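You operate a simulated robot arm through the tools that you are given. There is no shell and no other tool.

The job below is to be done with a simulated robot arm. You get a single attempt, and the scene is never put back.

Task
Fit the green-banded spark plug in the engine head and tighten it.
Fine: take it from the clear rack; black 21 mm socket and red driver; put both back.

It is judged by the outcome, as a careful person would: the job done as asked, and still so three seconds after it is handed in. It fails if anything else is knocked over, pushed out of place, dropped, spilled or broken.

Robot
A 7-joint arm with a two-finger parallel gripper, fixed in place. Base frame: the origin is on the floor under the middle of its stand, x ahead of it, y to its left, z up; the work surface is at about z = 880. Units: mm, degrees, N and s.
With the tool pointing down near the work surface it reaches from about 240 to 680 mm from the base axis. Its first joint turns from -66.0 to 66.0 degrees. Payload 2.4 kg.
The tool frame sits at the grasp point between the pads (the TCP): z along the fingers, y along the line on which they close. The tips reach 30 mm beyond it. Largest opening 94 mm; finger width 28, thickness 10; the body of the gripper, 50 by 96 mm, starts 55 mm behind the TCP.
Orientation is that of the tool frame in the base frame, as a unit quaternion [x, y, z, w]. With the fingers straight down and closing along the base's y, the tool's x points along the base's -x, its y along +y and its z along -z.

Tools
- The arm moves only by the tool send_rows. Its argument "rows" is a list of rows, each an object of numbers (a shift or turn left out is 0, a gripper value left out holds the last): "grip": the gripper command, from -1 (shut) to 1 (fully open), values between in proportion; "dx", "dy", "dz": the shift along the base's x, y, z in units of 25 mm (1.0 is 25 mm); "wx", "wy", "wz": the turn, a rotation vector about the base's x, y, z in units of 8 degrees (1.0 is 8 degrees). In form: [{"grip": .., "dx": .., "dy": .., "dz": .., "wx": .., "wy": .., "wz": ..}, ...]. A call has 1 to 20 rows; each row shifts and turns the commanded pose from where the row before left it. A call with a number of a shift or a turn outside -1 to 1 is refused whole. Rows are played at 5 a second. More than 50 mm and 8.6 degrees between two rows, or a gripper value outside its range, and nothing of the call is played. Where a pose cannot be reached the arm comes as near as it can. A force on the tool above 40 N (or 10 N above the force at the start of the call, whichever is more), or a blocked arm, ends the call early, and 0.2 s more pass. The fingers move at their own pace (about 153 mm/s each) and stop on an object; they squeeze with about 38 N. The grip force told is the motor's: it shows also when the fingers shut on nothing. Time passes only in rows, and 0.2 s behind the last, so rows that do not move let the fingers close. It gives the time, the measured TCP pose, the force on the tool (base axes), the opening and the grip force at its end, in the units of the frame above (readings bear some noise), with the torque about the TCP (base axes, N m) and any sound that the robot's microphone picked up.
- Cameras (640 x 400 px; columns grow to the right, rows downward): "scene" is fixed at [43.4, 475.8, 1449.7]; the picture's right is [-0.71, -0.70, 0.00], its down [-0.36, 0.37, -0.86] and it looks along [0.60, -0.61, -0.51] (base axes); focal length 327 px, centre (320, 200). "wrist" rides on the gripper at [76, 14, -102] in the tool frame; the picture's right is [-0.18, 0.98, 0.00], its down [-0.75, -0.14, -0.64] and it looks along [-0.63, -0.12, 0.77] (tool axes); focal length 243 px, centre (320, 200). There is no depth. A picture from a camera that has moved, and an enlarged one, comes with that camera's place and axes in the base frame and with its lens.
- snapshot(camera): a new picture of that camera. The clock stands still meanwhile.
- enlarge(camera, box): a new picture of the part [left, top, right, bottom] of that camera's present view, enlarged. The clock stands still meanwhile.
- finish_job(): hands the job in; it is judged then, once.

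Places have to be worked out from the pictures, the camera data and where the tool is seen. Open the gripper and draw the arm clear of the work before you hand the job in, unless the task says otherwise.

The tools are called by a JSON object that holds its "api" and its "payload". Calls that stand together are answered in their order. send_rows: Moves the arm, as the interface text tells. Its arguments: {"type":"object","properties":{"rows":{"type":"array"}},"required":["rows"]} The other tools are called the same way: snapshot (camera) takes a picture; enlarge (camera, box) takes an enlarged picture of a part of a camera's view; finish_job () hands the job in.

At the start:

```text
clock: 0.0
eef_pos: [450.2, 105.7, 1217.0]
tcp_rot: [0.0, 1.0, 0.0, 0.0]
force: [-0.5, -0.4, 1.1]
torque: [0.04, 0.0, 0.01]
grip_width: 94.1
grasp_force: 0.0
```

scene: 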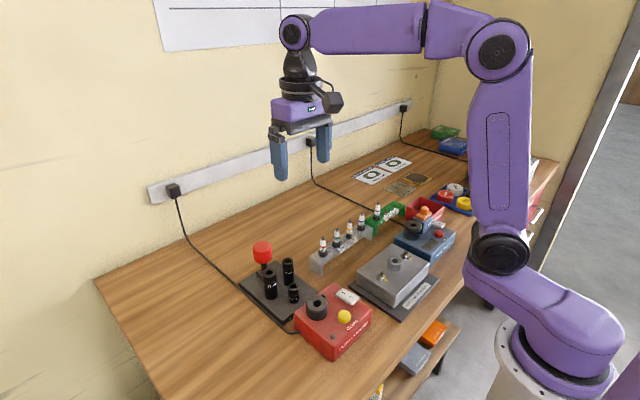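
wrist: 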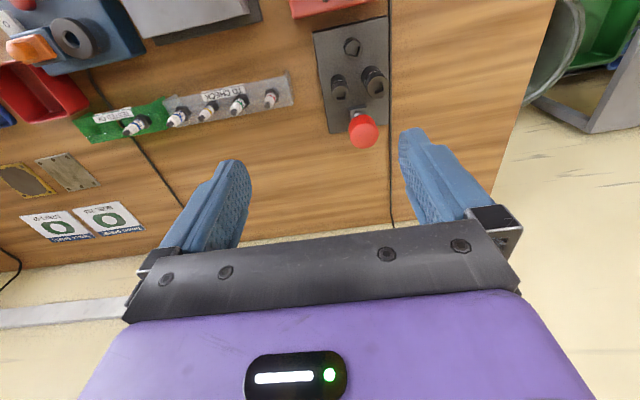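

I start by looking closely at the scene from both cameras to identify the rack, the sockets, the driver and the engine head.

{"api": "enlarge", "payload": {"camera": "scene", "box": [230, 230, 390, 330]}}

{"api": "enlarge", "payload": {"camera": "scene", "box": [300, 180, 460, 280]}}

{"api": "enlarge", "payload": {"camera": "wrist", "box": [60, 60, 300, 210]}}

{"api": "enlarge", "payload": {"camera": "wrist", "box": [270, 0, 430, 160]}}

{"api": "enlarge", "payload": {"camera": "scene", "box": [340, 220, 480, 320]}}

```text
4.00 times, centred on (310, 280) of scene
camera zoom: at [43.4, 475.8, 1449.7], right [-0.71, -0.7, 0.0], down [-0.36, 0.37, -0.86], along [0.6, -0.61, -0.51], focal length 1309 px, centre (360, -120)
```

zoom: 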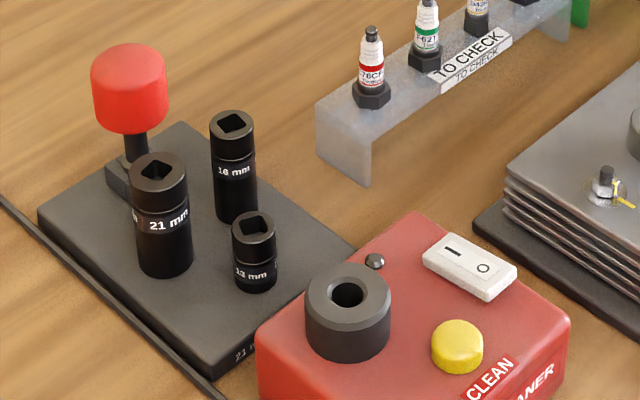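

```text
4.00 times, centred on (380, 230) of scene
camera zoom: at [43.4, 475.8, 1449.7], right [-0.71, -0.7, 0.0], down [-0.36, 0.37, -0.86], along [0.6, -0.61, -0.51], focal length 1309 px, centre (80, 80)
```

zoom: 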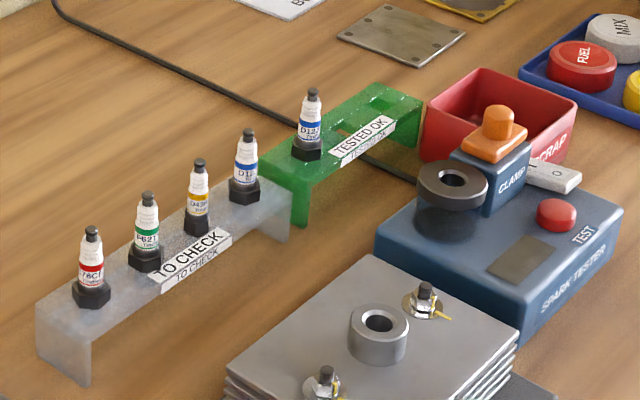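

```text
2.67 times, centred on (180, 135) of wrist
camera zoom: at [373.0, 119.1, 1318.6], right [0.18, 0.98, 0.0], down [0.75, -0.14, 0.64], along [0.63, -0.12, -0.77], focal length 647 px, centre (693, 373)
```

zoom: 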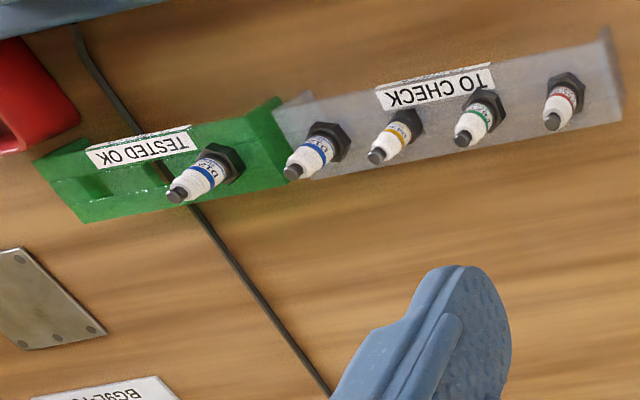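

```text
2.50 times, centred on (350, 80) of wrist
camera zoom: at [373.0, 119.1, 1318.6], right [0.18, 0.98, 0.0], down [0.75, -0.14, 0.64], along [0.63, -0.12, -0.77], focal length 606 px, centre (245, 500)
```

zoom: 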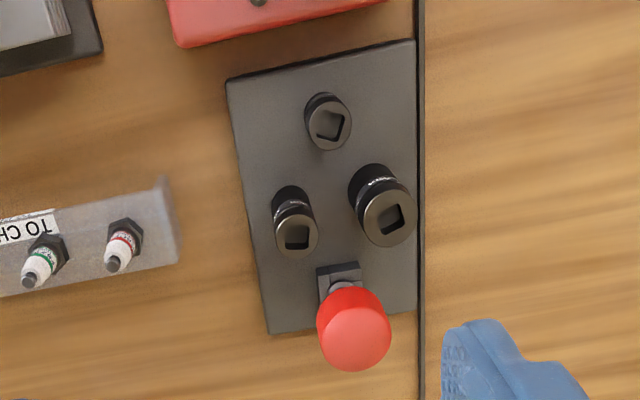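

```text
4.00 times, centred on (410, 270) of scene
camera zoom: at [43.4, 475.8, 1449.7], right [-0.71, -0.7, 0.0], down [-0.36, 0.37, -0.86], along [0.6, -0.61, -0.51], focal length 1309 px, centre (-40, -80)
```

zoom: 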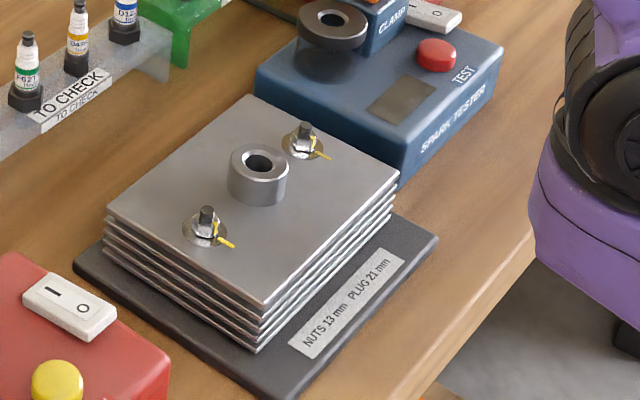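

The views show the clear "TO CHECK" rack running along y at about x=476, with the green-banded plug near (477,-28). I judge the 21 mm socket's top at about (482,181,963), the red driver knob at about (539,156,969), and the engine-head collar near (316,-39). I move above the head for a closer look.

{"api": "send_rows", "payload": {"rows": [{"grip": 1, "dx": -0.6, "dy": -0.72, "dz": -0.3}, {"dx": -0.6, "dy": -0.72, "dz": -0.3}, {"dx": -0.6, "dy": -0.72, "dz": -0.3}, {"dx": -0.6, "dy": -0.72, "dz": -0.3}, {"dx": -0.6, "dy": -0.72, "dz": -0.3}, {"dx": -0.6, "dy": -0.72, "dz": -0.3}, {"dx": -0.6, "dy": -0.72, "dz": -0.3}, {"dx": -0.6, "dy": -0.72, "dz": -0.3}, {}]}}

{"api": "snapshot", "payload": {"camera": "wrist"}}

{"api": "snapshot", "payload": {"camera": "scene"}}

```text
clock: 2.0
eef_pos: [329.2, -39.6, 1157.2]
tcp_rot: [-0.001, 1.0, 0.001, 0.0]
force: [0.3, -0.3, 0.2]
torque: [0.02, 0.03, 0.01]
grip_width: 94.2
grasp_force: 0.1
```

```text
taken
camera wrist: at [253.1, -25.7, 1259.1], right [0.18, 0.98, 0.0], down [0.75, -0.14, 0.64], along [0.63, -0.12, -0.77], focal length 243 px, centre (320, 200)
```

wrist: 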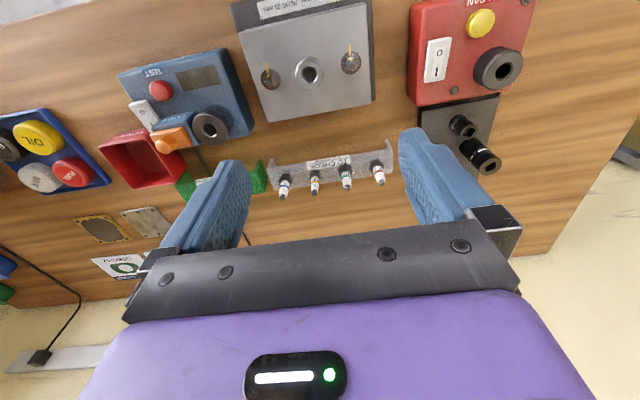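

```text
taken
```

scene: 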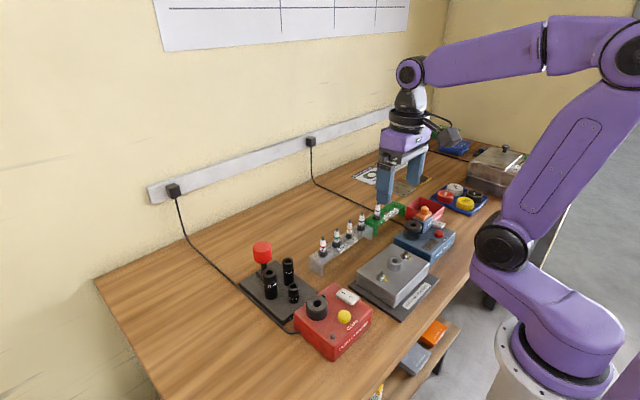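

The head is in view. I enlarge the collar and the rack to fix their positions.

{"api": "enlarge", "payload": {"camera": "wrist", "box": [230, 0, 390, 130]}}

{"api": "enlarge", "payload": {"camera": "wrist", "box": [250, 120, 410, 220]}}

{"api": "enlarge", "payload": {"camera": "scene", "box": [350, 240, 440, 310]}}

{"api": "enlarge", "payload": {"camera": "scene", "box": [300, 200, 400, 280]}}

{"api": "enlarge", "payload": {"camera": "wrist", "box": [400, 80, 530, 190]}}

```text
3.08 times, centred on (310, 65) of wrist
camera zoom: at [253.1, -25.7, 1259.1], right [0.18, 0.98, 0.0], down [0.75, -0.14, 0.64], along [0.63, -0.12, -0.77], focal length 746 px, centre (351, 615)
```

zoom: 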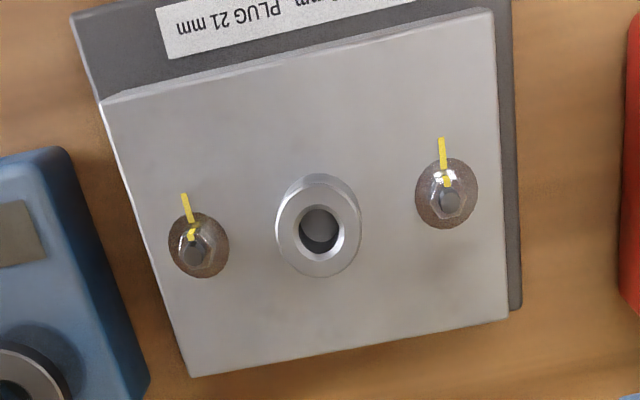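

```text
4.00 times, centred on (330, 170) of wrist
camera zoom: at [253.1, -25.7, 1259.1], right [0.18, 0.98, 0.0], down [0.75, -0.14, 0.64], along [0.63, -0.12, -0.77], focal length 970 px, centre (280, 320)
```

zoom: 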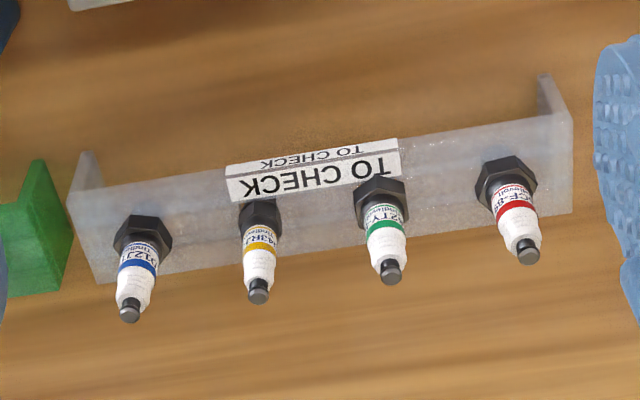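

```text
5.71 times, centred on (395, 275) of scene
camera zoom: at [43.4, 475.8, 1449.7], right [-0.71, -0.7, 0.0], down [-0.36, 0.37, -0.86], along [0.6, -0.61, -0.51], focal length 1870 px, centre (-109, -229)
```

zoom: 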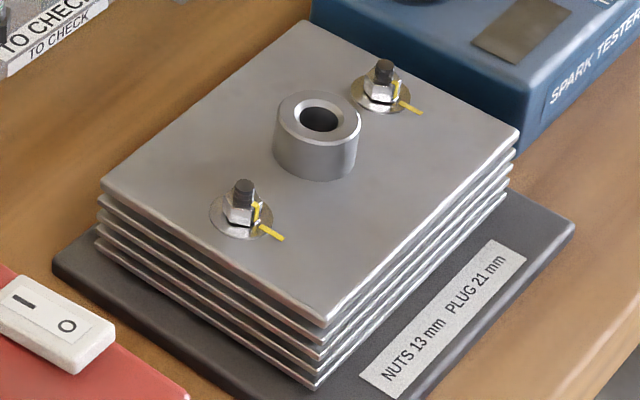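

```text
5.00 times, centred on (350, 240) of scene
camera zoom: at [43.4, 475.8, 1449.7], right [-0.71, -0.7, 0.0], down [-0.36, 0.37, -0.86], along [0.6, -0.61, -0.51], focal length 1637 px, centre (170, 0)
```

zoom: 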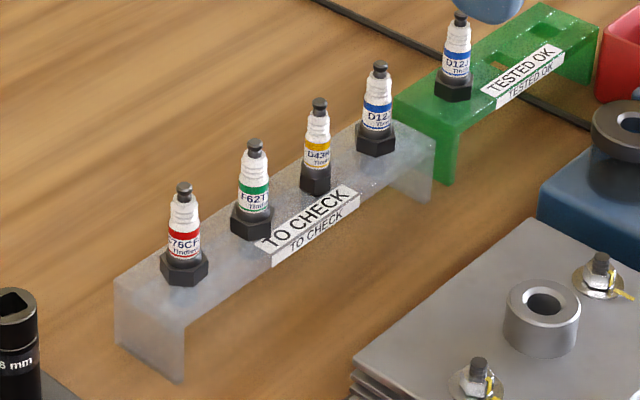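

```text
3.64 times, centred on (465, 135) of wrist
camera zoom: at [253.1, -25.7, 1259.1], right [0.18, 0.98, 0.0], down [0.75, -0.14, 0.64], along [0.63, -0.12, -0.77], focal length 882 px, centre (-207, 436)
```

zoom: 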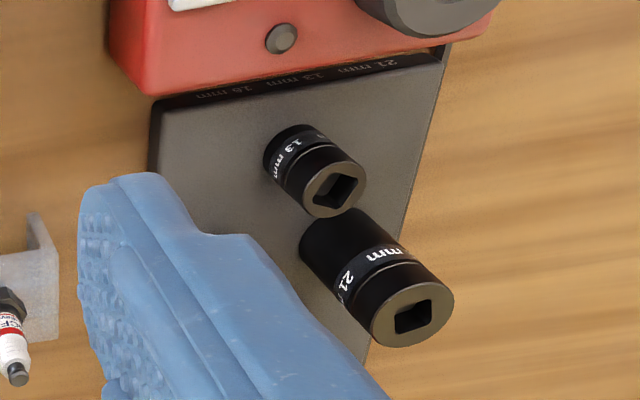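

From the two cameras I get the collar's top at about (320,-50,949). The green plug's tip is at about (476,-25,972), with the rack top at 917 and the hex from about 917 to 932. I move above the green plug with the fingers partly open to clear its neighbours (50 mm spacing) and check the alignment.

{"api": "send_rows", "payload": {"rows": [{"grip": -0.1, "dx": 0.735, "dy": 0.075, "dz": -0.4}, {"dx": 0.735, "dy": 0.075, "dz": -0.4}, {"dx": 0.735, "dy": 0.075, "dz": -0.4}, {"dx": 0.735, "dy": 0.075, "dz": -0.4}, {"dx": 0.735, "dy": 0.075, "dz": -0.4}, {"dx": 0.735, "dy": 0.075, "dz": -0.4}, {"dx": 0.735, "dy": 0.075, "dz": -0.4}, {"dx": 0.735, "dy": 0.075, "dz": -0.4}, {}]}}

{"api": "snapshot", "payload": {"camera": "wrist"}}

{"api": "snapshot", "payload": {"camera": "scene"}}

{"api": "enlarge", "payload": {"camera": "wrist", "box": [250, 60, 390, 180]}}

```text
clock: 4.0
eef_pos: [475.6, -22.9, 1077.2]
tcp_rot: [0.001, 1.0, 0.0, 0.0]
force: [-0.2, -1.0, -0.2]
torque: [0.02, 0.06, -0.01]
grip_width: 42.4
grasp_force: 0.2
```

```text
taken
camera wrist: at [399.7, -9.3, 1179.4], right [0.18, 0.98, 0.0], down [0.75, -0.14, 0.64], along [0.63, -0.12, -0.77], focal length 243 px, centre (320, 200)
```

wrist: 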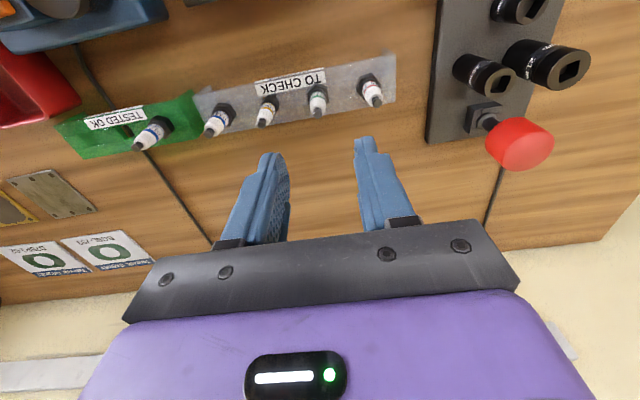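

```text
taken
```

scene: 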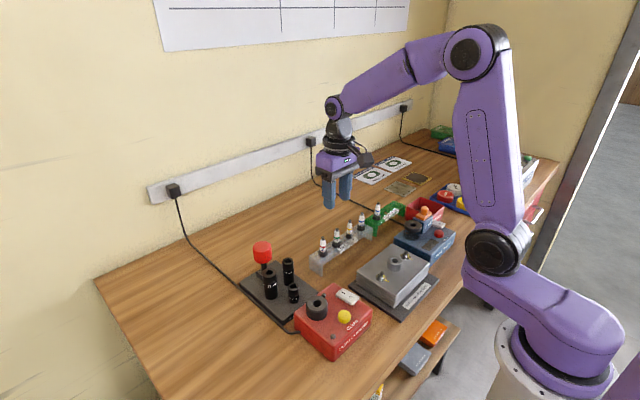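

```text
3.33 times, centred on (320, 120) of wrist
camera zoom: at [399.7, -9.3, 1179.4], right [0.18, 0.98, 0.0], down [0.75, -0.14, 0.64], along [0.63, -0.12, -0.77], focal length 809 px, centre (320, 467)
```

zoom: 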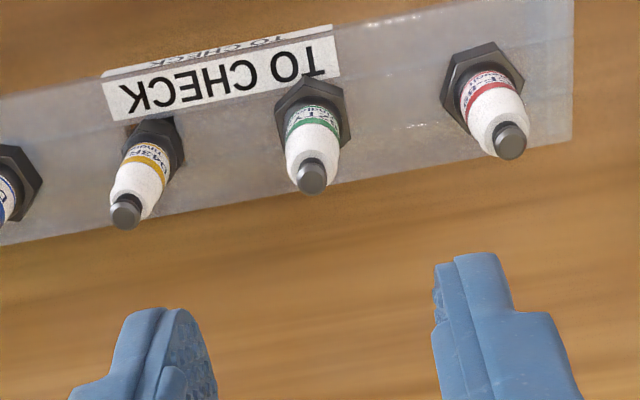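

The green plug's tip is at about (474.5,-25.3), so the TCP needs to shift about 2.4 mm in -y. I descend to about z=1000 and check again.

{"api": "send_rows", "payload": {"rows": [{"dx": -0.03, "dy": -0.1, "dz": -0.5}, {"dz": -0.6}, {"dz": -0.6}, {"dz": -0.6}, {"dz": -0.6}, {"dz": -0.2}, {}]}}

{"api": "snapshot", "payload": {"camera": "wrist"}}

{"api": "enlarge", "payload": {"camera": "scene", "box": [290, 170, 400, 260]}}

```text
clock: 5.6
eef_pos: [474.9, -26.4, 998.2]
tcp_rot: [0.0, 1.0, 0.0, 0.0]
force: [-0.4, 0.2, 0.3]
torque: [0.0, 0.0, -0.01]
grip_width: 42.2
grasp_force: 0.1
```

```text
taken
camera wrist: at [399.2, -12.0, 1101.1], right [0.18, 0.98, 0.0], down [0.75, -0.14, 0.64], along [0.63, -0.12, -0.77], focal length 243 px, centre (320, 200)
```

wrist: 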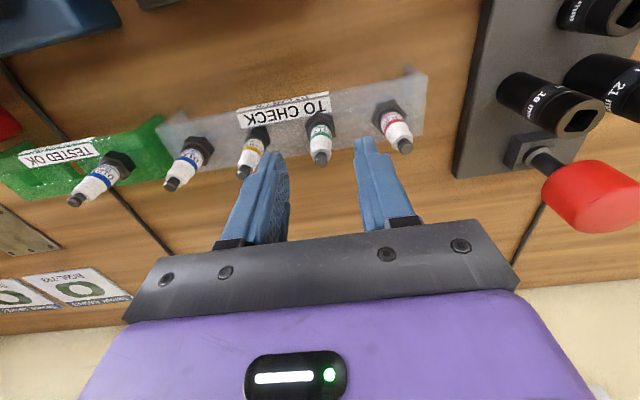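

```text
4.44 times, centred on (345, 215) of scene
camera zoom: at [43.4, 475.8, 1449.7], right [-0.71, -0.7, 0.0], down [-0.36, 0.37, -0.86], along [0.6, -0.61, -0.51], focal length 1455 px, centre (209, 133)
```

zoom: 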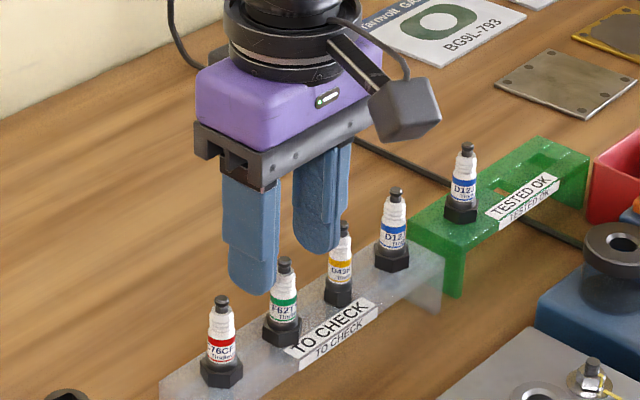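

Alignment looks good and the fingers straddle the green plug well clear of the neighbours. I descend to z≈966, with the tips just above the hex, and close.

{"api": "send_rows", "payload": {"rows": [{"dz": -0.4}, {"dz": -0.4}, {"dz": -0.3}, {"dz": -0.18}, {}]}}

{"api": "enlarge", "payload": {"camera": "scene", "box": [290, 170, 400, 260]}}

{"api": "enlarge", "payload": {"camera": "wrist", "box": [210, 80, 430, 220]}}

```text
clock: 6.8
eef_pos: [475.2, -25.2, 967.1]
tcp_rot: [0.0, 1.0, 0.0, 0.0]
force: [0.0, 0.4, 0.1]
torque: [0.01, 0.0, 0.0]
grip_width: 42.3
grasp_force: 0.1
```

```text
4.44 times, centred on (345, 215) of scene
camera zoom: at [43.4, 475.8, 1449.7], right [-0.71, -0.7, 0.0], down [-0.36, 0.37, -0.86], along [0.6, -0.61, -0.51], focal length 1455 px, centre (209, 133)
```

zoom: 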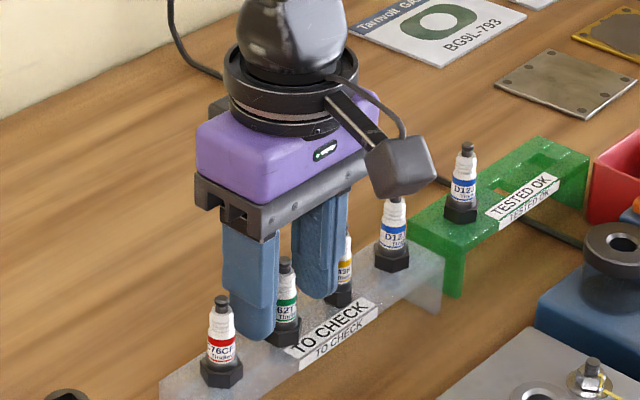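

```text
2.86 times, centred on (320, 150) of wrist
camera zoom: at [399.2, -12.4, 1069.5], right [0.18, 0.98, 0.0], down [0.75, -0.14, 0.64], along [0.63, -0.12, -0.77], focal length 693 px, centre (320, 343)
```

zoom: 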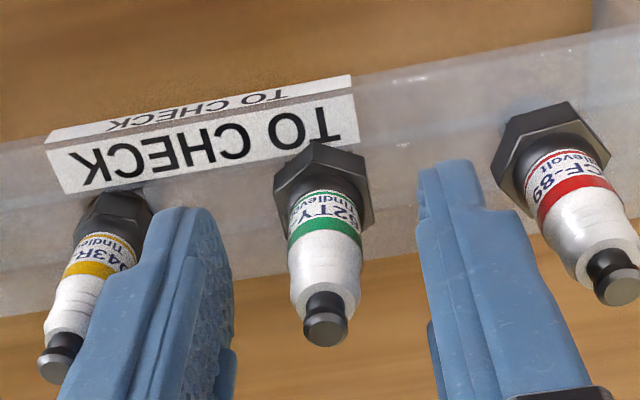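

The plug is centred between the fingers and the tips are above the hex. I close the gripper.

{"api": "send_rows", "payload": {"rows": [{"grip": -1}, {}, {}]}}

{"api": "enlarge", "payload": {"camera": "wrist", "box": [210, 80, 430, 220]}}

```text
clock: 7.6
eef_pos: [476.6, -27.4, 966.9]
tcp_rot: [0.0, 1.0, 0.0, 0.0]
force: [-0.6, 0.4, -0.6]
torque: [-0.11, -0.01, -0.04]
grip_width: 13.8
grasp_force: 37.8
```

```text
2.86 times, centred on (320, 150) of wrist
camera zoom: at [399.2, -12.1, 1069.6], right [0.18, 0.98, 0.0], down [0.75, -0.14, 0.64], along [0.63, -0.12, -0.77], focal length 693 px, centre (320, 343)
```

zoom: 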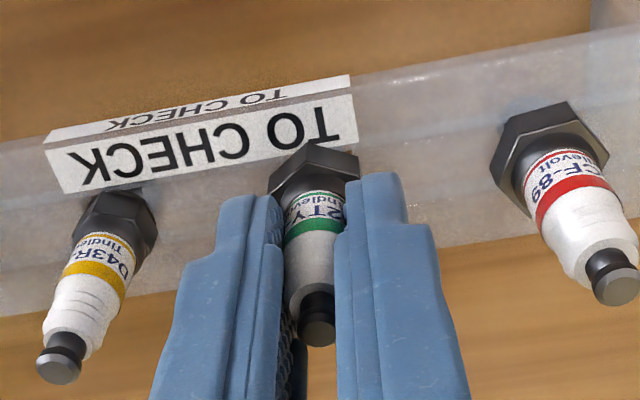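

The gripper holds the ceramic at 13.8 mm with full force. I lift it straight up and check that only this plug comes.

{"api": "send_rows", "payload": {"rows": [{"dz": 0.2}, {"dz": 0.4}, {"dz": 0.6}, {"dz": 0.8}, {"dz": 0.8}, {"dz": 0.6}, {}]}}

{"api": "snapshot", "payload": {"camera": "wrist"}}

{"api": "enlarge", "payload": {"camera": "scene", "box": [290, 150, 420, 260]}}

```text
clock: 9.2
eef_pos: [476.1, -24.9, 1050.9]
tcp_rot: [0.0, 1.0, 0.0, 0.0]
force: [-0.3, -0.6, -0.6]
torque: [0.04, 0.01, 0.01]
grip_width: 13.6
grasp_force: 38.2
```

```text
taken
camera wrist: at [399.9, -11.6, 1153.4], right [0.18, 0.98, 0.0], down [0.75, -0.14, 0.64], along [0.63, -0.12, -0.77], focal length 243 px, centre (320, 200)
```

wrist: 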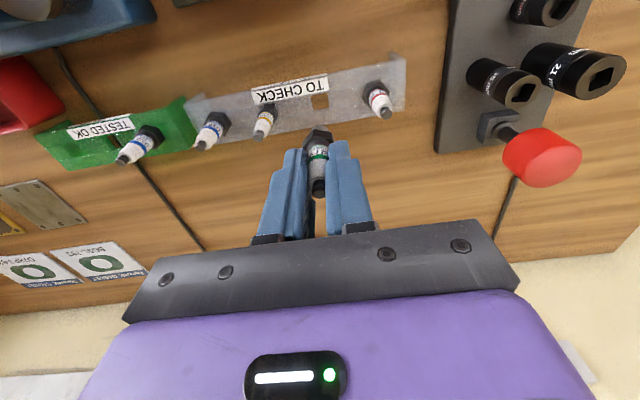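

```text
3.64 times, centred on (355, 205) of scene
camera zoom: at [43.4, 475.8, 1449.7], right [-0.71, -0.7, 0.0], down [-0.36, 0.37, -0.86], along [0.6, -0.61, -0.51], focal length 1190 px, centre (193, 182)
```

zoom: 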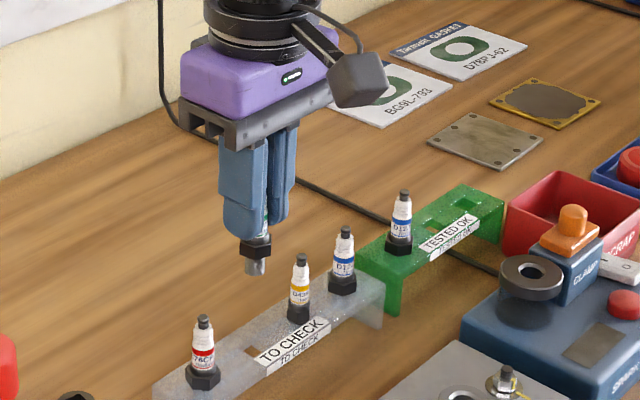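

The plug is up cleanly and hangs straight, with its hex bottom about 50 mm below the TCP. I carry it over to just above the head collar, raising slightly.

{"api": "send_rows", "payload": {"rows": [{"dx": -0.5, "dy": -0.1, "dz": 0.2}, {"dx": -0.7, "dy": -0.1, "dz": 0.2}, {"dx": -0.7, "dy": -0.1, "dz": 0.2}, {"dx": -0.7, "dy": -0.1}, {"dx": -0.7, "dy": -0.1}, {"dx": -0.7, "dy": -0.1}, {"dx": -0.7, "dy": -0.1}, {"dx": -0.7, "dy": -0.1}, {"dx": -0.5, "dy": -0.1}, {"dx": -0.3, "dy": -0.1}, {}]}}

{"api": "snapshot", "payload": {"camera": "wrist"}}

{"api": "enlarge", "payload": {"camera": "wrist", "box": [240, 30, 400, 200]}}

{"api": "enlarge", "payload": {"camera": "scene", "box": [350, 200, 450, 310]}}

```text
clock: 11.6
eef_pos: [320.5, -49.6, 1067.1]
tcp_rot: [-0.001, 1.0, 0.0, 0.0]
force: [-0.5, 0.0, -1.0]
torque: [0.0, 0.02, 0.01]
grip_width: 13.7
grasp_force: 38.0
```

```text
taken
camera wrist: at [244.2, -36.9, 1169.6], right [0.18, 0.98, 0.0], down [0.75, -0.14, 0.64], along [0.63, -0.12, -0.77], focal length 243 px, centre (320, 200)
```

wrist: 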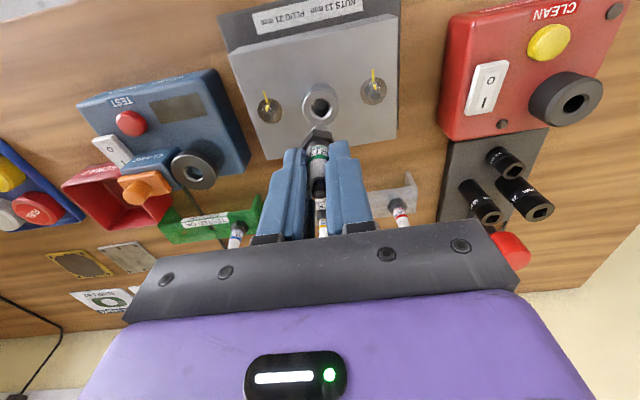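

```text
2.35 times, centred on (320, 115) of wrist
camera zoom: at [244.2, -36.9, 1169.6], right [0.18, 0.98, 0.0], down [0.75, -0.14, 0.64], along [0.63, -0.12, -0.77], focal length 571 px, centre (320, 400)
```

zoom: 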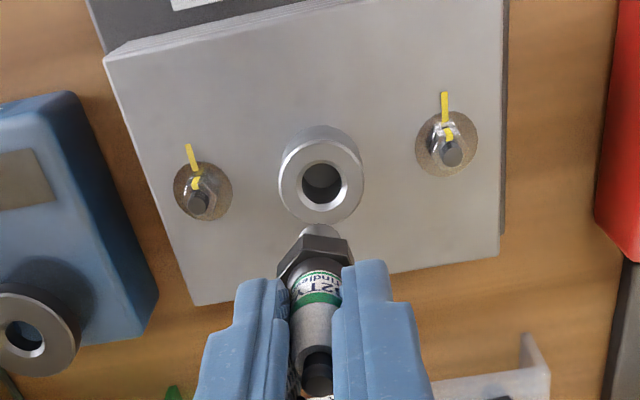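

```text
3.64 times, centred on (400, 255) of scene
camera zoom: at [43.4, 475.8, 1449.7], right [-0.71, -0.7, 0.0], down [-0.36, 0.37, -0.86], along [0.6, -0.61, -0.51], focal length 1190 px, centre (29, 0)
```

zoom: 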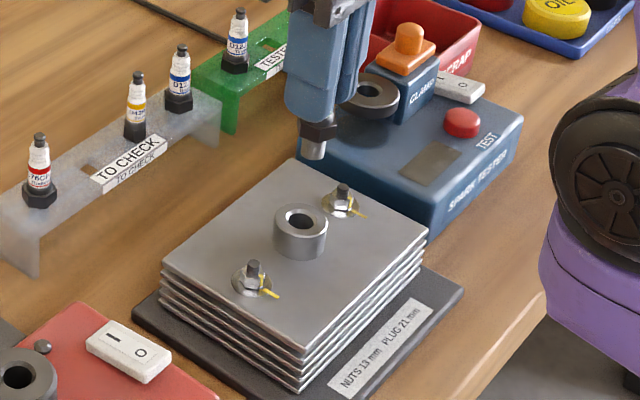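

Collar centre comes out at about (320.3,-50.5,946) and the plug axis is within about 1 mm of it. I lower until the thread tip is just above the collar and re-check from both cameras.

{"api": "send_rows", "payload": {"rows": [{"dz": -0.4}, {"dz": -0.4}, {"dz": -0.4}, {"dz": -0.3}, {}]}}

{"api": "enlarge", "payload": {"camera": "wrist", "box": [260, 60, 380, 180]}}

{"api": "enlarge", "payload": {"camera": "scene", "box": [370, 220, 430, 280]}}

```text
clock: 12.8
eef_pos: [321.6, -50.7, 1029.7]
tcp_rot: [0.0, 1.0, 0.001, 0.0]
force: [-0.3, -0.3, 0.0]
torque: [-0.02, -0.02, -0.02]
grip_width: 13.7
grasp_force: 38.0
```

```text
3.33 times, centred on (320, 120) of wrist
camera zoom: at [244.7, -37.0, 1132.2], right [0.18, 0.98, 0.0], down [0.75, -0.14, 0.64], along [0.63, -0.12, -0.77], focal length 809 px, centre (320, 467)
```

zoom: 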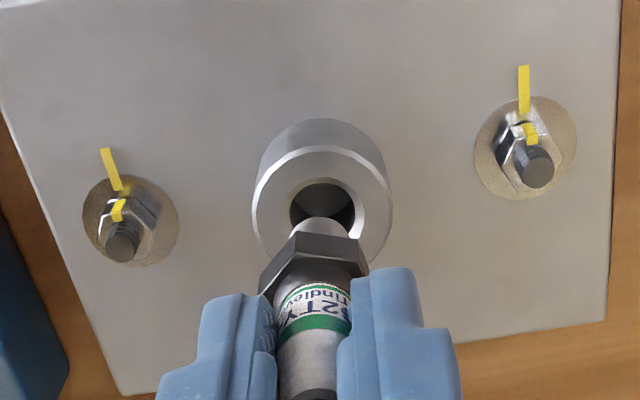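

```text
6.67 times, centred on (400, 250) of scene
camera zoom: at [43.4, 475.8, 1449.7], right [-0.71, -0.7, 0.0], down [-0.36, 0.37, -0.86], along [0.6, -0.61, -0.51], focal length 2182 px, centre (-213, -133)
```

zoom: 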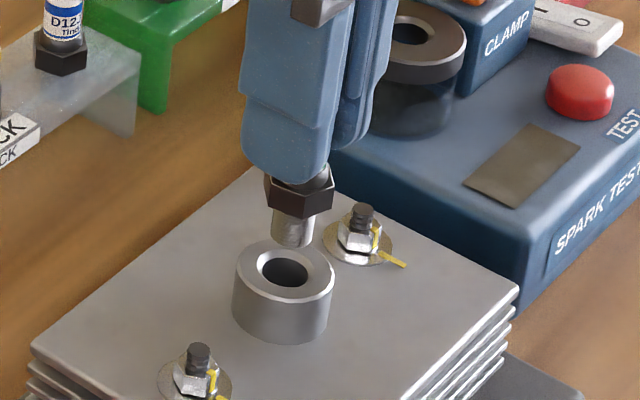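

I enlarge further to judge the sideways offset between the thread and the hole.

{"api": "enlarge", "payload": {"camera": "wrist", "box": [290, 90, 350, 150]}}

{"api": "enlarge", "payload": {"camera": "scene", "box": [380, 235, 410, 270]}}

```text
6.67 times, centred on (320, 120) of wrist
camera zoom: at [244.7, -37.0, 1132.2], right [0.18, 0.98, 0.0], down [0.75, -0.14, 0.64], along [0.63, -0.12, -0.77], focal length 1618 px, centre (320, 733)
```

zoom: 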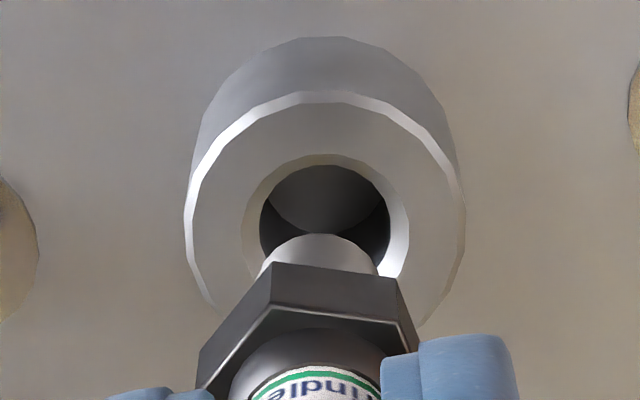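

```text
11.43 times, centred on (395, 252) of scene
camera zoom: at [43.4, 475.8, 1449.7], right [-0.71, -0.7, 0.0], down [-0.36, 0.37, -0.86], along [0.6, -0.61, -0.51], focal length 3741 px, centre (-537, -400)
```

zoom: 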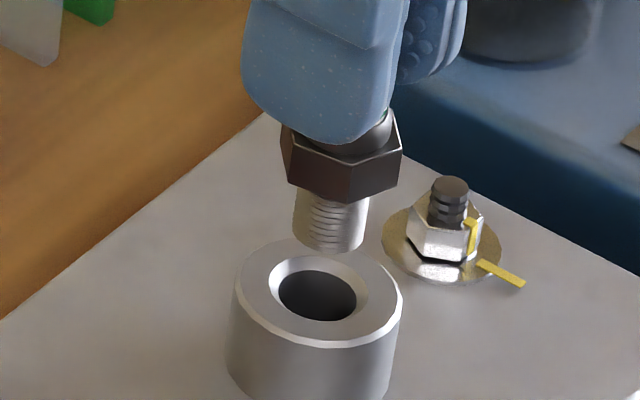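

The offsets are small: the plug is about 0.6 mm too far in -y, inside the hole's chamfer tolerance of about 3 mm. I correct it and lower gently, watching the force.

{"api": "send_rows", "payload": {"rows": [{"dy": 0.024, "dx": 0.005, "dz": -0.2}, {"dz": -0.2}, {"dz": -0.15}, {"dz": -0.1}, {}]}}

{"api": "enlarge", "payload": {"camera": "scene", "box": [380, 235, 410, 270]}}

{"api": "enlarge", "payload": {"camera": "wrist", "box": [290, 90, 350, 150]}}

```text
clock: 14.0
eef_pos: [319.6, -50.9, 1013.1]
tcp_rot: [0.0, 1.0, 0.0, -0.001]
force: [0.6, 0.4, -1.0]
torque: [-0.02, 0.01, 0.01]
grip_width: 13.6
grasp_force: 37.6
```

```text
11.43 times, centred on (395, 252) of scene
camera zoom: at [43.4, 475.8, 1449.7], right [-0.71, -0.7, 0.0], down [-0.36, 0.37, -0.86], along [0.6, -0.61, -0.51], focal length 3741 px, centre (-537, -400)
```

zoom: 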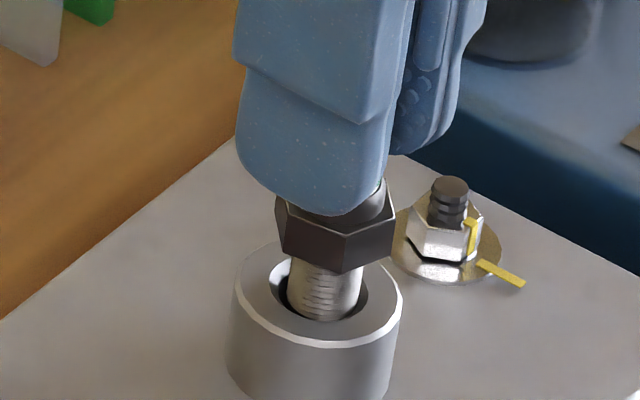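

```text
6.67 times, centred on (320, 120) of wrist
camera zoom: at [243.7, -37.1, 1115.5], right [0.18, 0.98, 0.0], down [0.75, -0.14, 0.64], along [0.63, -0.12, -0.77], focal length 1618 px, centre (320, 733)
```

zoom: 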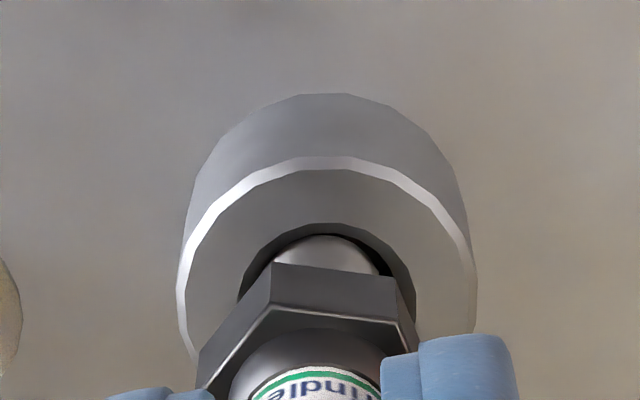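

The thread is just entering the chamfer, with the plug about 1.3 mm too far in -x and 0.4 mm in -y. I correct and go on down slowly.

{"api": "send_rows", "payload": {"rows": [{"dx": 0.05, "dy": 0.016}, {"dz": -0.08}, {"dz": -0.08}, {"dz": -0.08}, {}]}}

{"api": "enlarge", "payload": {"camera": "scene", "box": [380, 235, 410, 270]}}

{"api": "enlarge", "payload": {"camera": "wrist", "box": [290, 90, 350, 150]}}

```text
clock: 15.2
eef_pos: [321.7, -50.3, 1006.3]
tcp_rot: [0.0, 1.0, 0.001, -0.001]
force: [-4.5, 2.4, 0.2]
torque: [0.12, 0.22, 0.02]
grip_width: 13.6
grasp_force: 37.8
```

```text
11.43 times, centred on (395, 252) of scene
camera zoom: at [43.3, 475.9, 1449.7], right [-0.71, -0.7, 0.0], down [-0.36, 0.37, -0.86], along [0.6, -0.61, -0.51], focal length 3741 px, centre (-537, -400)
```

zoom: 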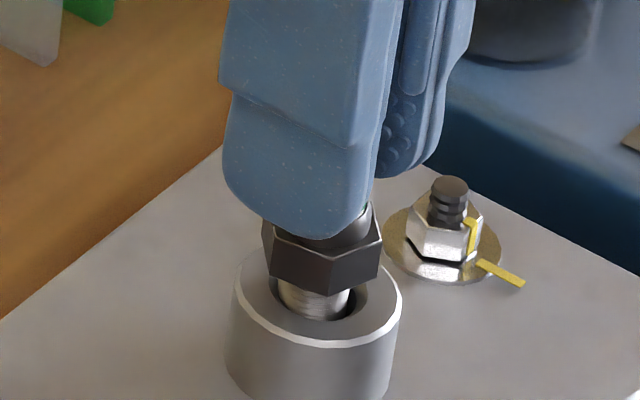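

```text
6.67 times, centred on (320, 120) of wrist
camera zoom: at [245.6, -36.4, 1109.1], right [0.18, 0.98, 0.0], down [0.75, -0.14, 0.64], along [0.63, -0.12, -0.77], focal length 1618 px, centre (320, 733)
```

zoom: 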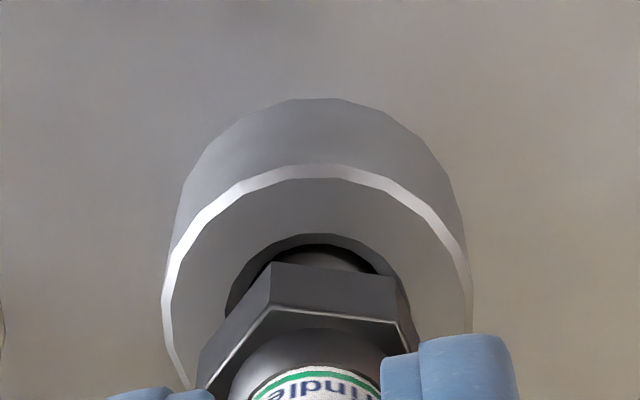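

The thread is now in the bore with a small side load (Fx −4.5, Fy +2.4), so I ease back about 0.7 mm in −x to relieve it and continue a few mm down.

{"api": "send_rows", "payload": {"rows": [{"dx": -0.03}, {}]}}

{"api": "enlarge", "payload": {"camera": "scene", "box": [380, 235, 410, 270]}}

```text
clock: 15.8
eef_pos: [322.3, -50.6, 1007.0]
tcp_rot: [-0.001, 1.0, 0.0, 0.0]
force: [-0.3, -1.4, -0.7]
torque: [0.05, 0.09, -0.02]
grip_width: 13.8
grasp_force: 38.3
```

```text
11.43 times, centred on (395, 252) of scene
camera zoom: at [43.4, 475.8, 1449.7], right [-0.71, -0.7, 0.0], down [-0.36, 0.37, -0.86], along [0.6, -0.61, -0.51], focal length 3741 px, centre (-537, -400)
```

zoom: 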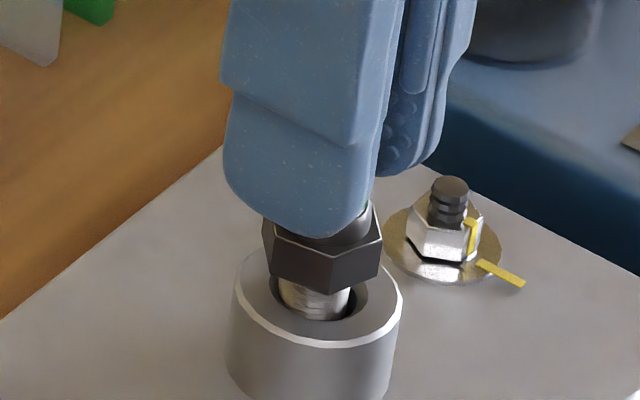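

The side force has vanished. I continue lowering in small steps.

{"api": "send_rows", "payload": {"rows": [{"dz": -0.08}, {"dz": -0.08}, {"dz": -0.08}, {}]}}

{"api": "enlarge", "payload": {"camera": "scene", "box": [380, 235, 410, 270]}}

```text
clock: 16.8
eef_pos: [323.5, -51.2, 1001.1]
tcp_rot: [0.0, 1.0, 0.0, 0.003]
force: [3.6, 0.5, 25.4]
torque: [0.09, -0.25, 0.03]
grip_width: 13.6
grasp_force: 38.1
```

```text
11.43 times, centred on (395, 252) of scene
camera zoom: at [43.2, 475.9, 1449.7], right [-0.71, -0.7, 0.0], down [-0.36, 0.37, -0.86], along [0.6, -0.61, -0.51], focal length 3741 px, centre (-537, -400)
```

zoom: 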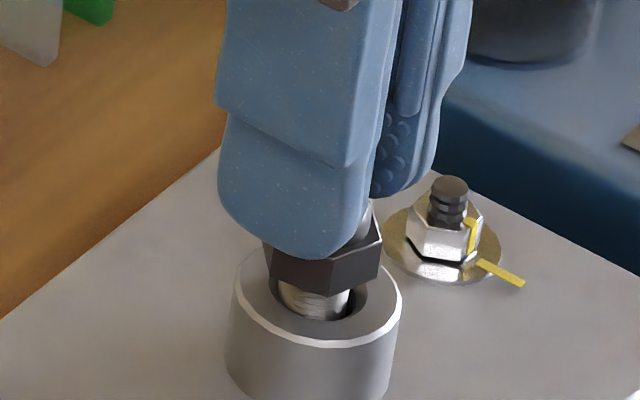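

The plug has bottomed on the first thread, with about 8 mm of thread left above the collar and 25 N upward as the fingers slide on the ceramic. I back off the pressure slightly and hand-start it by turning clockwise about 88°.

{"api": "send_rows", "payload": {"rows": [{"dz": 0.07}, {"wz": -1}, {"wz": -1}, {"wz": -1}, {"wz": -1}, {"wz": -1}, {}]}}

{"api": "enlarge", "payload": {"camera": "scene", "box": [380, 235, 410, 270]}}

```text
clock: 18.4
eef_pos: [321.2, -49.5, 1001.7]
tcp_rot: [0.343, 0.939, -0.001, 0.0]
force: [0.4, -0.9, -0.5]
torque: [-0.08, 0.05, 0.0]
grip_width: 13.8
grasp_force: 37.8
```

```text
11.43 times, centred on (395, 252) of scene
camera zoom: at [43.4, 475.8, 1449.7], right [-0.71, -0.7, 0.0], down [-0.36, 0.37, -0.86], along [0.6, -0.61, -0.51], focal length 3741 px, centre (-537, -400)
```

zoom: 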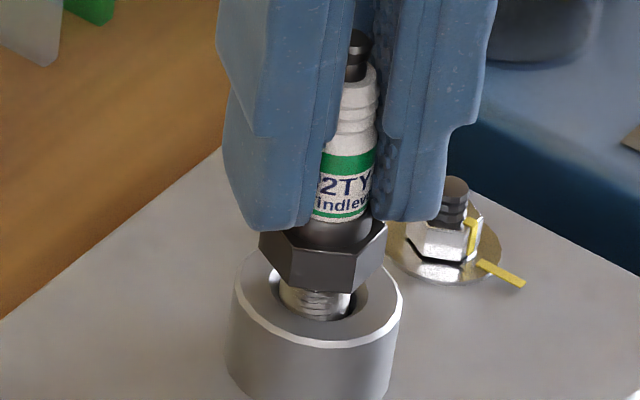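

The plug turns with the gripper and load is near zero. I keep turning clockwise with a slight downward follow.

{"api": "send_rows", "payload": {"rows": [{"dz": -0.03, "wz": -1}, {"dz": -0.01, "wz": -1}, {"dz": -0.01, "wz": -1}, {"dz": -0.01, "wz": -1}, {"dz": -0.01, "wz": -1}, {"dz": -0.01, "wz": -1}, {}]}}

{"api": "enlarge", "payload": {"camera": "scene", "box": [380, 235, 410, 270]}}

```text
clock: 20.0
eef_pos: [320.3, -51.1, 1000.7]
tcp_rot: [0.696, 0.718, 0.0, 0.0]
force: [-8.9, -7.6, 22.0]
torque: [-0.46, 0.47, -0.01]
grip_width: 13.4
grasp_force: 37.8
```

```text
11.43 times, centred on (395, 252) of scene
camera zoom: at [42.9, 475.7, 1449.8], right [-0.71, -0.7, 0.0], down [-0.36, 0.37, -0.86], along [0.6, -0.61, -0.51], focal length 3741 px, centre (-537, -400)
```

zoom: 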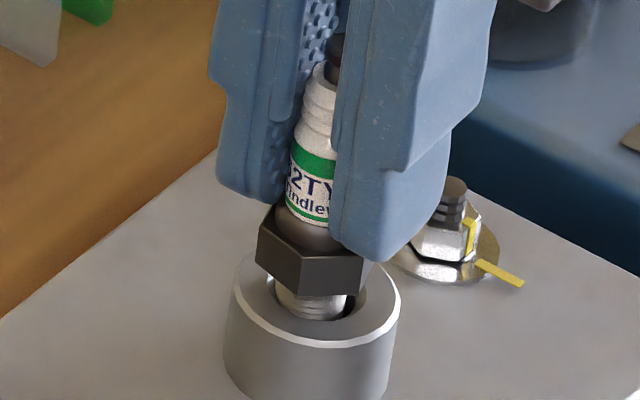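

The plug has been pushed into a slight tilt and there is some load. I look with the wrist camera before relieving it.

{"api": "snapshot", "payload": {"camera": "wrist"}}

{"api": "enlarge", "payload": {"camera": "wrist", "box": [270, 80, 370, 180]}}

{"api": "snapshot", "payload": {"camera": "scene"}}

```text
taken
camera wrist: at [332.6, 25.9, 1103.5], right [0.99, -0.15, 0.0], down [-0.12, -0.76, 0.64], along [-0.1, -0.63, -0.77], focal length 243 px, centre (320, 200)
```

wrist: 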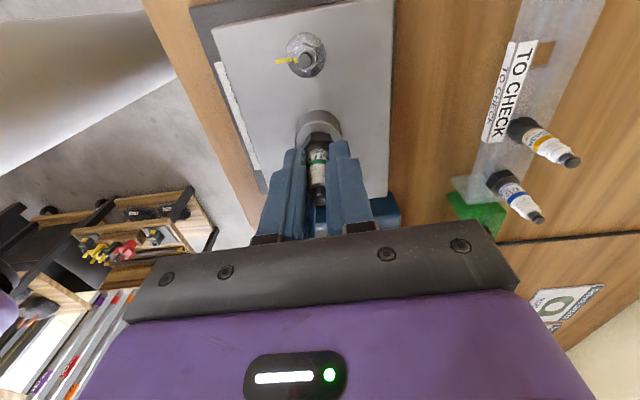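

```text
4.00 times, centred on (320, 130) of wrist
camera zoom: at [332.6, 25.9, 1103.5], right [0.99, -0.15, 0.0], down [-0.12, -0.76, 0.64], along [-0.1, -0.63, -0.77], focal length 970 px, centre (320, 480)
```

zoom: 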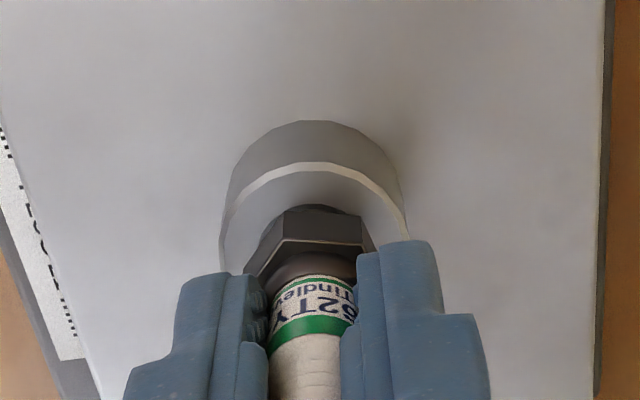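

```text
taken
```

scene: 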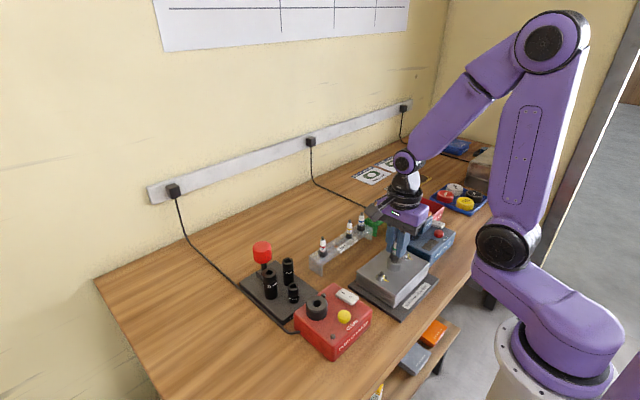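

The load (Fx −9, Fy −8) says the tool should move about 1.2 mm in −x and −y, which also straightens the plug. I do that with a slight rise.

{"api": "send_rows", "payload": {"rows": [{"dx": -0.025, "dy": -0.025, "dz": 0.02}, {"dx": -0.025, "dy": -0.025, "dz": 0.02}, {}]}}

{"api": "enlarge", "payload": {"camera": "scene", "box": [380, 235, 410, 270]}}

```text
clock: 20.8
eef_pos: [321.1, -51.8, 1002.9]
tcp_rot: [0.695, 0.719, 0.001, 0.001]
force: [-1.0, 0.2, 0.6]
torque: [-0.01, -0.01, 0.01]
grip_width: 14.0
grasp_force: 37.9
```

```text
11.43 times, centred on (395, 252) of scene
camera zoom: at [43.4, 475.8, 1449.7], right [-0.71, -0.7, 0.0], down [-0.36, 0.37, -0.86], along [0.6, -0.61, -0.51], focal length 3741 px, centre (-537, -400)
```

zoom: 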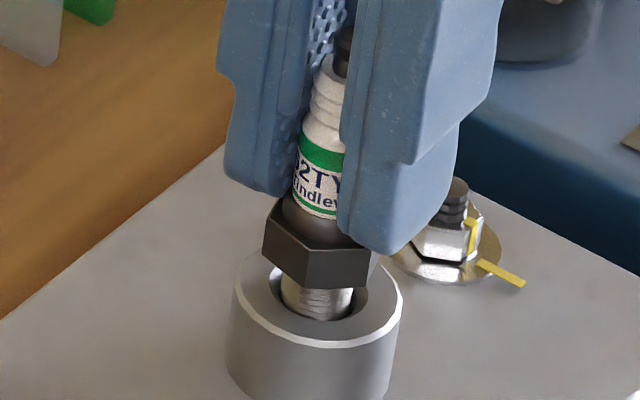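

Now the plug is upright with no load. I lower it by about 2 mm to rest it on the thread again.

{"api": "send_rows", "payload": {"rows": [{"dz": -0.03}, {"dz": -0.03}, {}]}}

{"api": "enlarge", "payload": {"camera": "scene", "box": [380, 235, 410, 270]}}

```text
clock: 21.6
eef_pos: [320.4, -50.4, 1001.4]
tcp_rot: [0.695, 0.719, 0.0, 0.001]
force: [-2.4, -1.0, 17.3]
torque: [-0.06, 0.14, -0.01]
grip_width: 13.6
grasp_force: 38.2
```

```text
11.43 times, centred on (395, 252) of scene
camera zoom: at [43.1, 475.8, 1449.7], right [-0.71, -0.7, 0.0], down [-0.36, 0.37, -0.86], along [0.6, -0.61, -0.51], focal length 3741 px, centre (-537, -400)
```

zoom: 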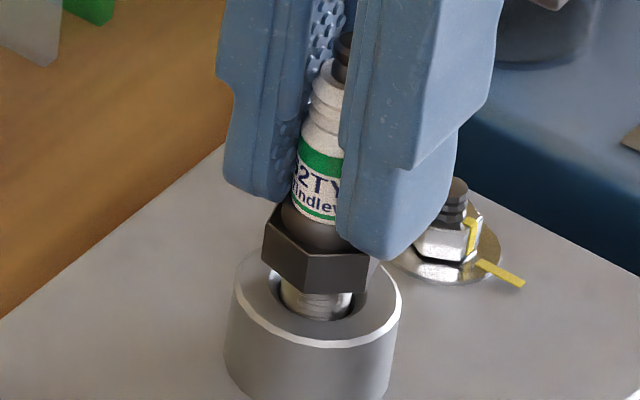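

The plug rests on the thread with about 17 N. I turn it another 64° clockwise under this light load to let the thread catch, then check by easing up.

{"api": "send_rows", "payload": {"rows": [{"wz": -1}, {"wz": -1}, {"wz": -1}, {"wz": -1}, {"wz": -1}, {"wz": -1}, {"wz": -1}, {"wz": -1}, {}]}}

{"api": "enlarge", "payload": {"camera": "scene", "box": [380, 235, 410, 270]}}

```text
clock: 23.6
eef_pos: [320.8, -50.4, 1001.0]
tcp_rot: [0.971, 0.241, 0.0, 0.001]
force: [-6.6, 8.1, 32.0]
torque: [0.4, 0.34, 0.03]
grip_width: 13.6
grasp_force: 38.1
```

```text
11.43 times, centred on (395, 252) of scene
camera zoom: at [42.9, 476.1, 1449.6], right [-0.71, -0.7, 0.0], down [-0.36, 0.37, -0.86], along [0.6, -0.61, -0.51], focal length 3741 px, centre (-537, -400)
```

zoom: 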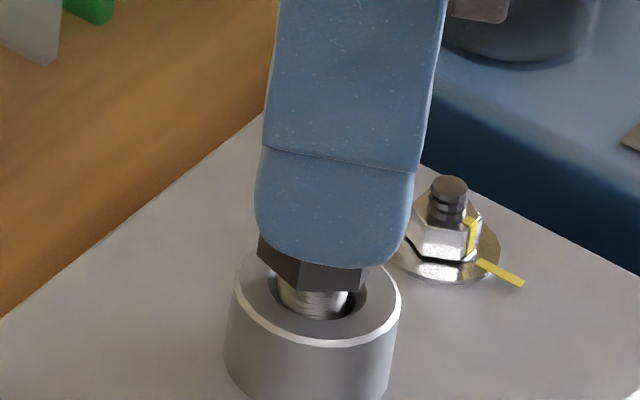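

The load rose from tilt rather than threading, so I stop hand-turning. I ease up and along the side force to let the plug stand straight before releasing.

{"api": "send_rows", "payload": {"rows": [{"dx": -0.02, "dy": 0.025, "dz": 0.03}, {"dx": -0.02, "dy": 0.025, "dz": 0.02}, {}]}}

{"api": "enlarge", "payload": {"camera": "scene", "box": [380, 235, 410, 270]}}

{"api": "enlarge", "payload": {"camera": "wrist", "box": [270, 80, 370, 180]}}

```text
clock: 24.4
eef_pos: [318.1, -49.5, 1001.2]
tcp_rot: [0.97, 0.242, -0.001, 0.0]
force: [0.8, 0.4, -0.7]
torque: [0.0, -0.03, 0.02]
grip_width: 13.8
grasp_force: 38.3
```

```text
11.43 times, centred on (395, 252) of scene
camera zoom: at [43.4, 475.8, 1449.7], right [-0.71, -0.7, 0.0], down [-0.36, 0.37, -0.86], along [0.6, -0.61, -0.51], focal length 3741 px, centre (-537, -400)
```

zoom: 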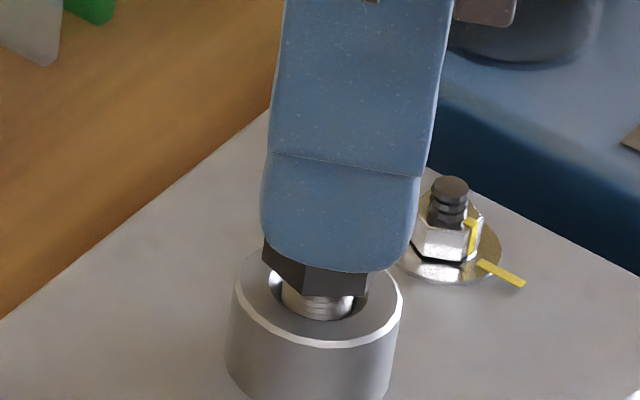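

```text
4.00 times, centred on (320, 130) of wrist
camera zoom: at [392.4, -27.0, 1103.7], right [0.3, -0.95, 0.0], down [-0.73, -0.23, 0.64], along [-0.61, -0.19, -0.77], focal length 970 px, centre (320, 480)
```

zoom: 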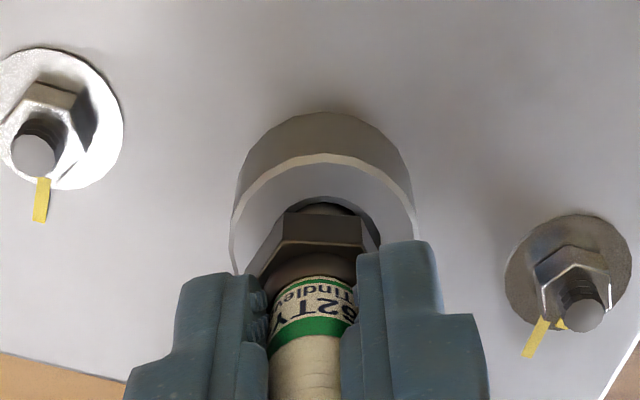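

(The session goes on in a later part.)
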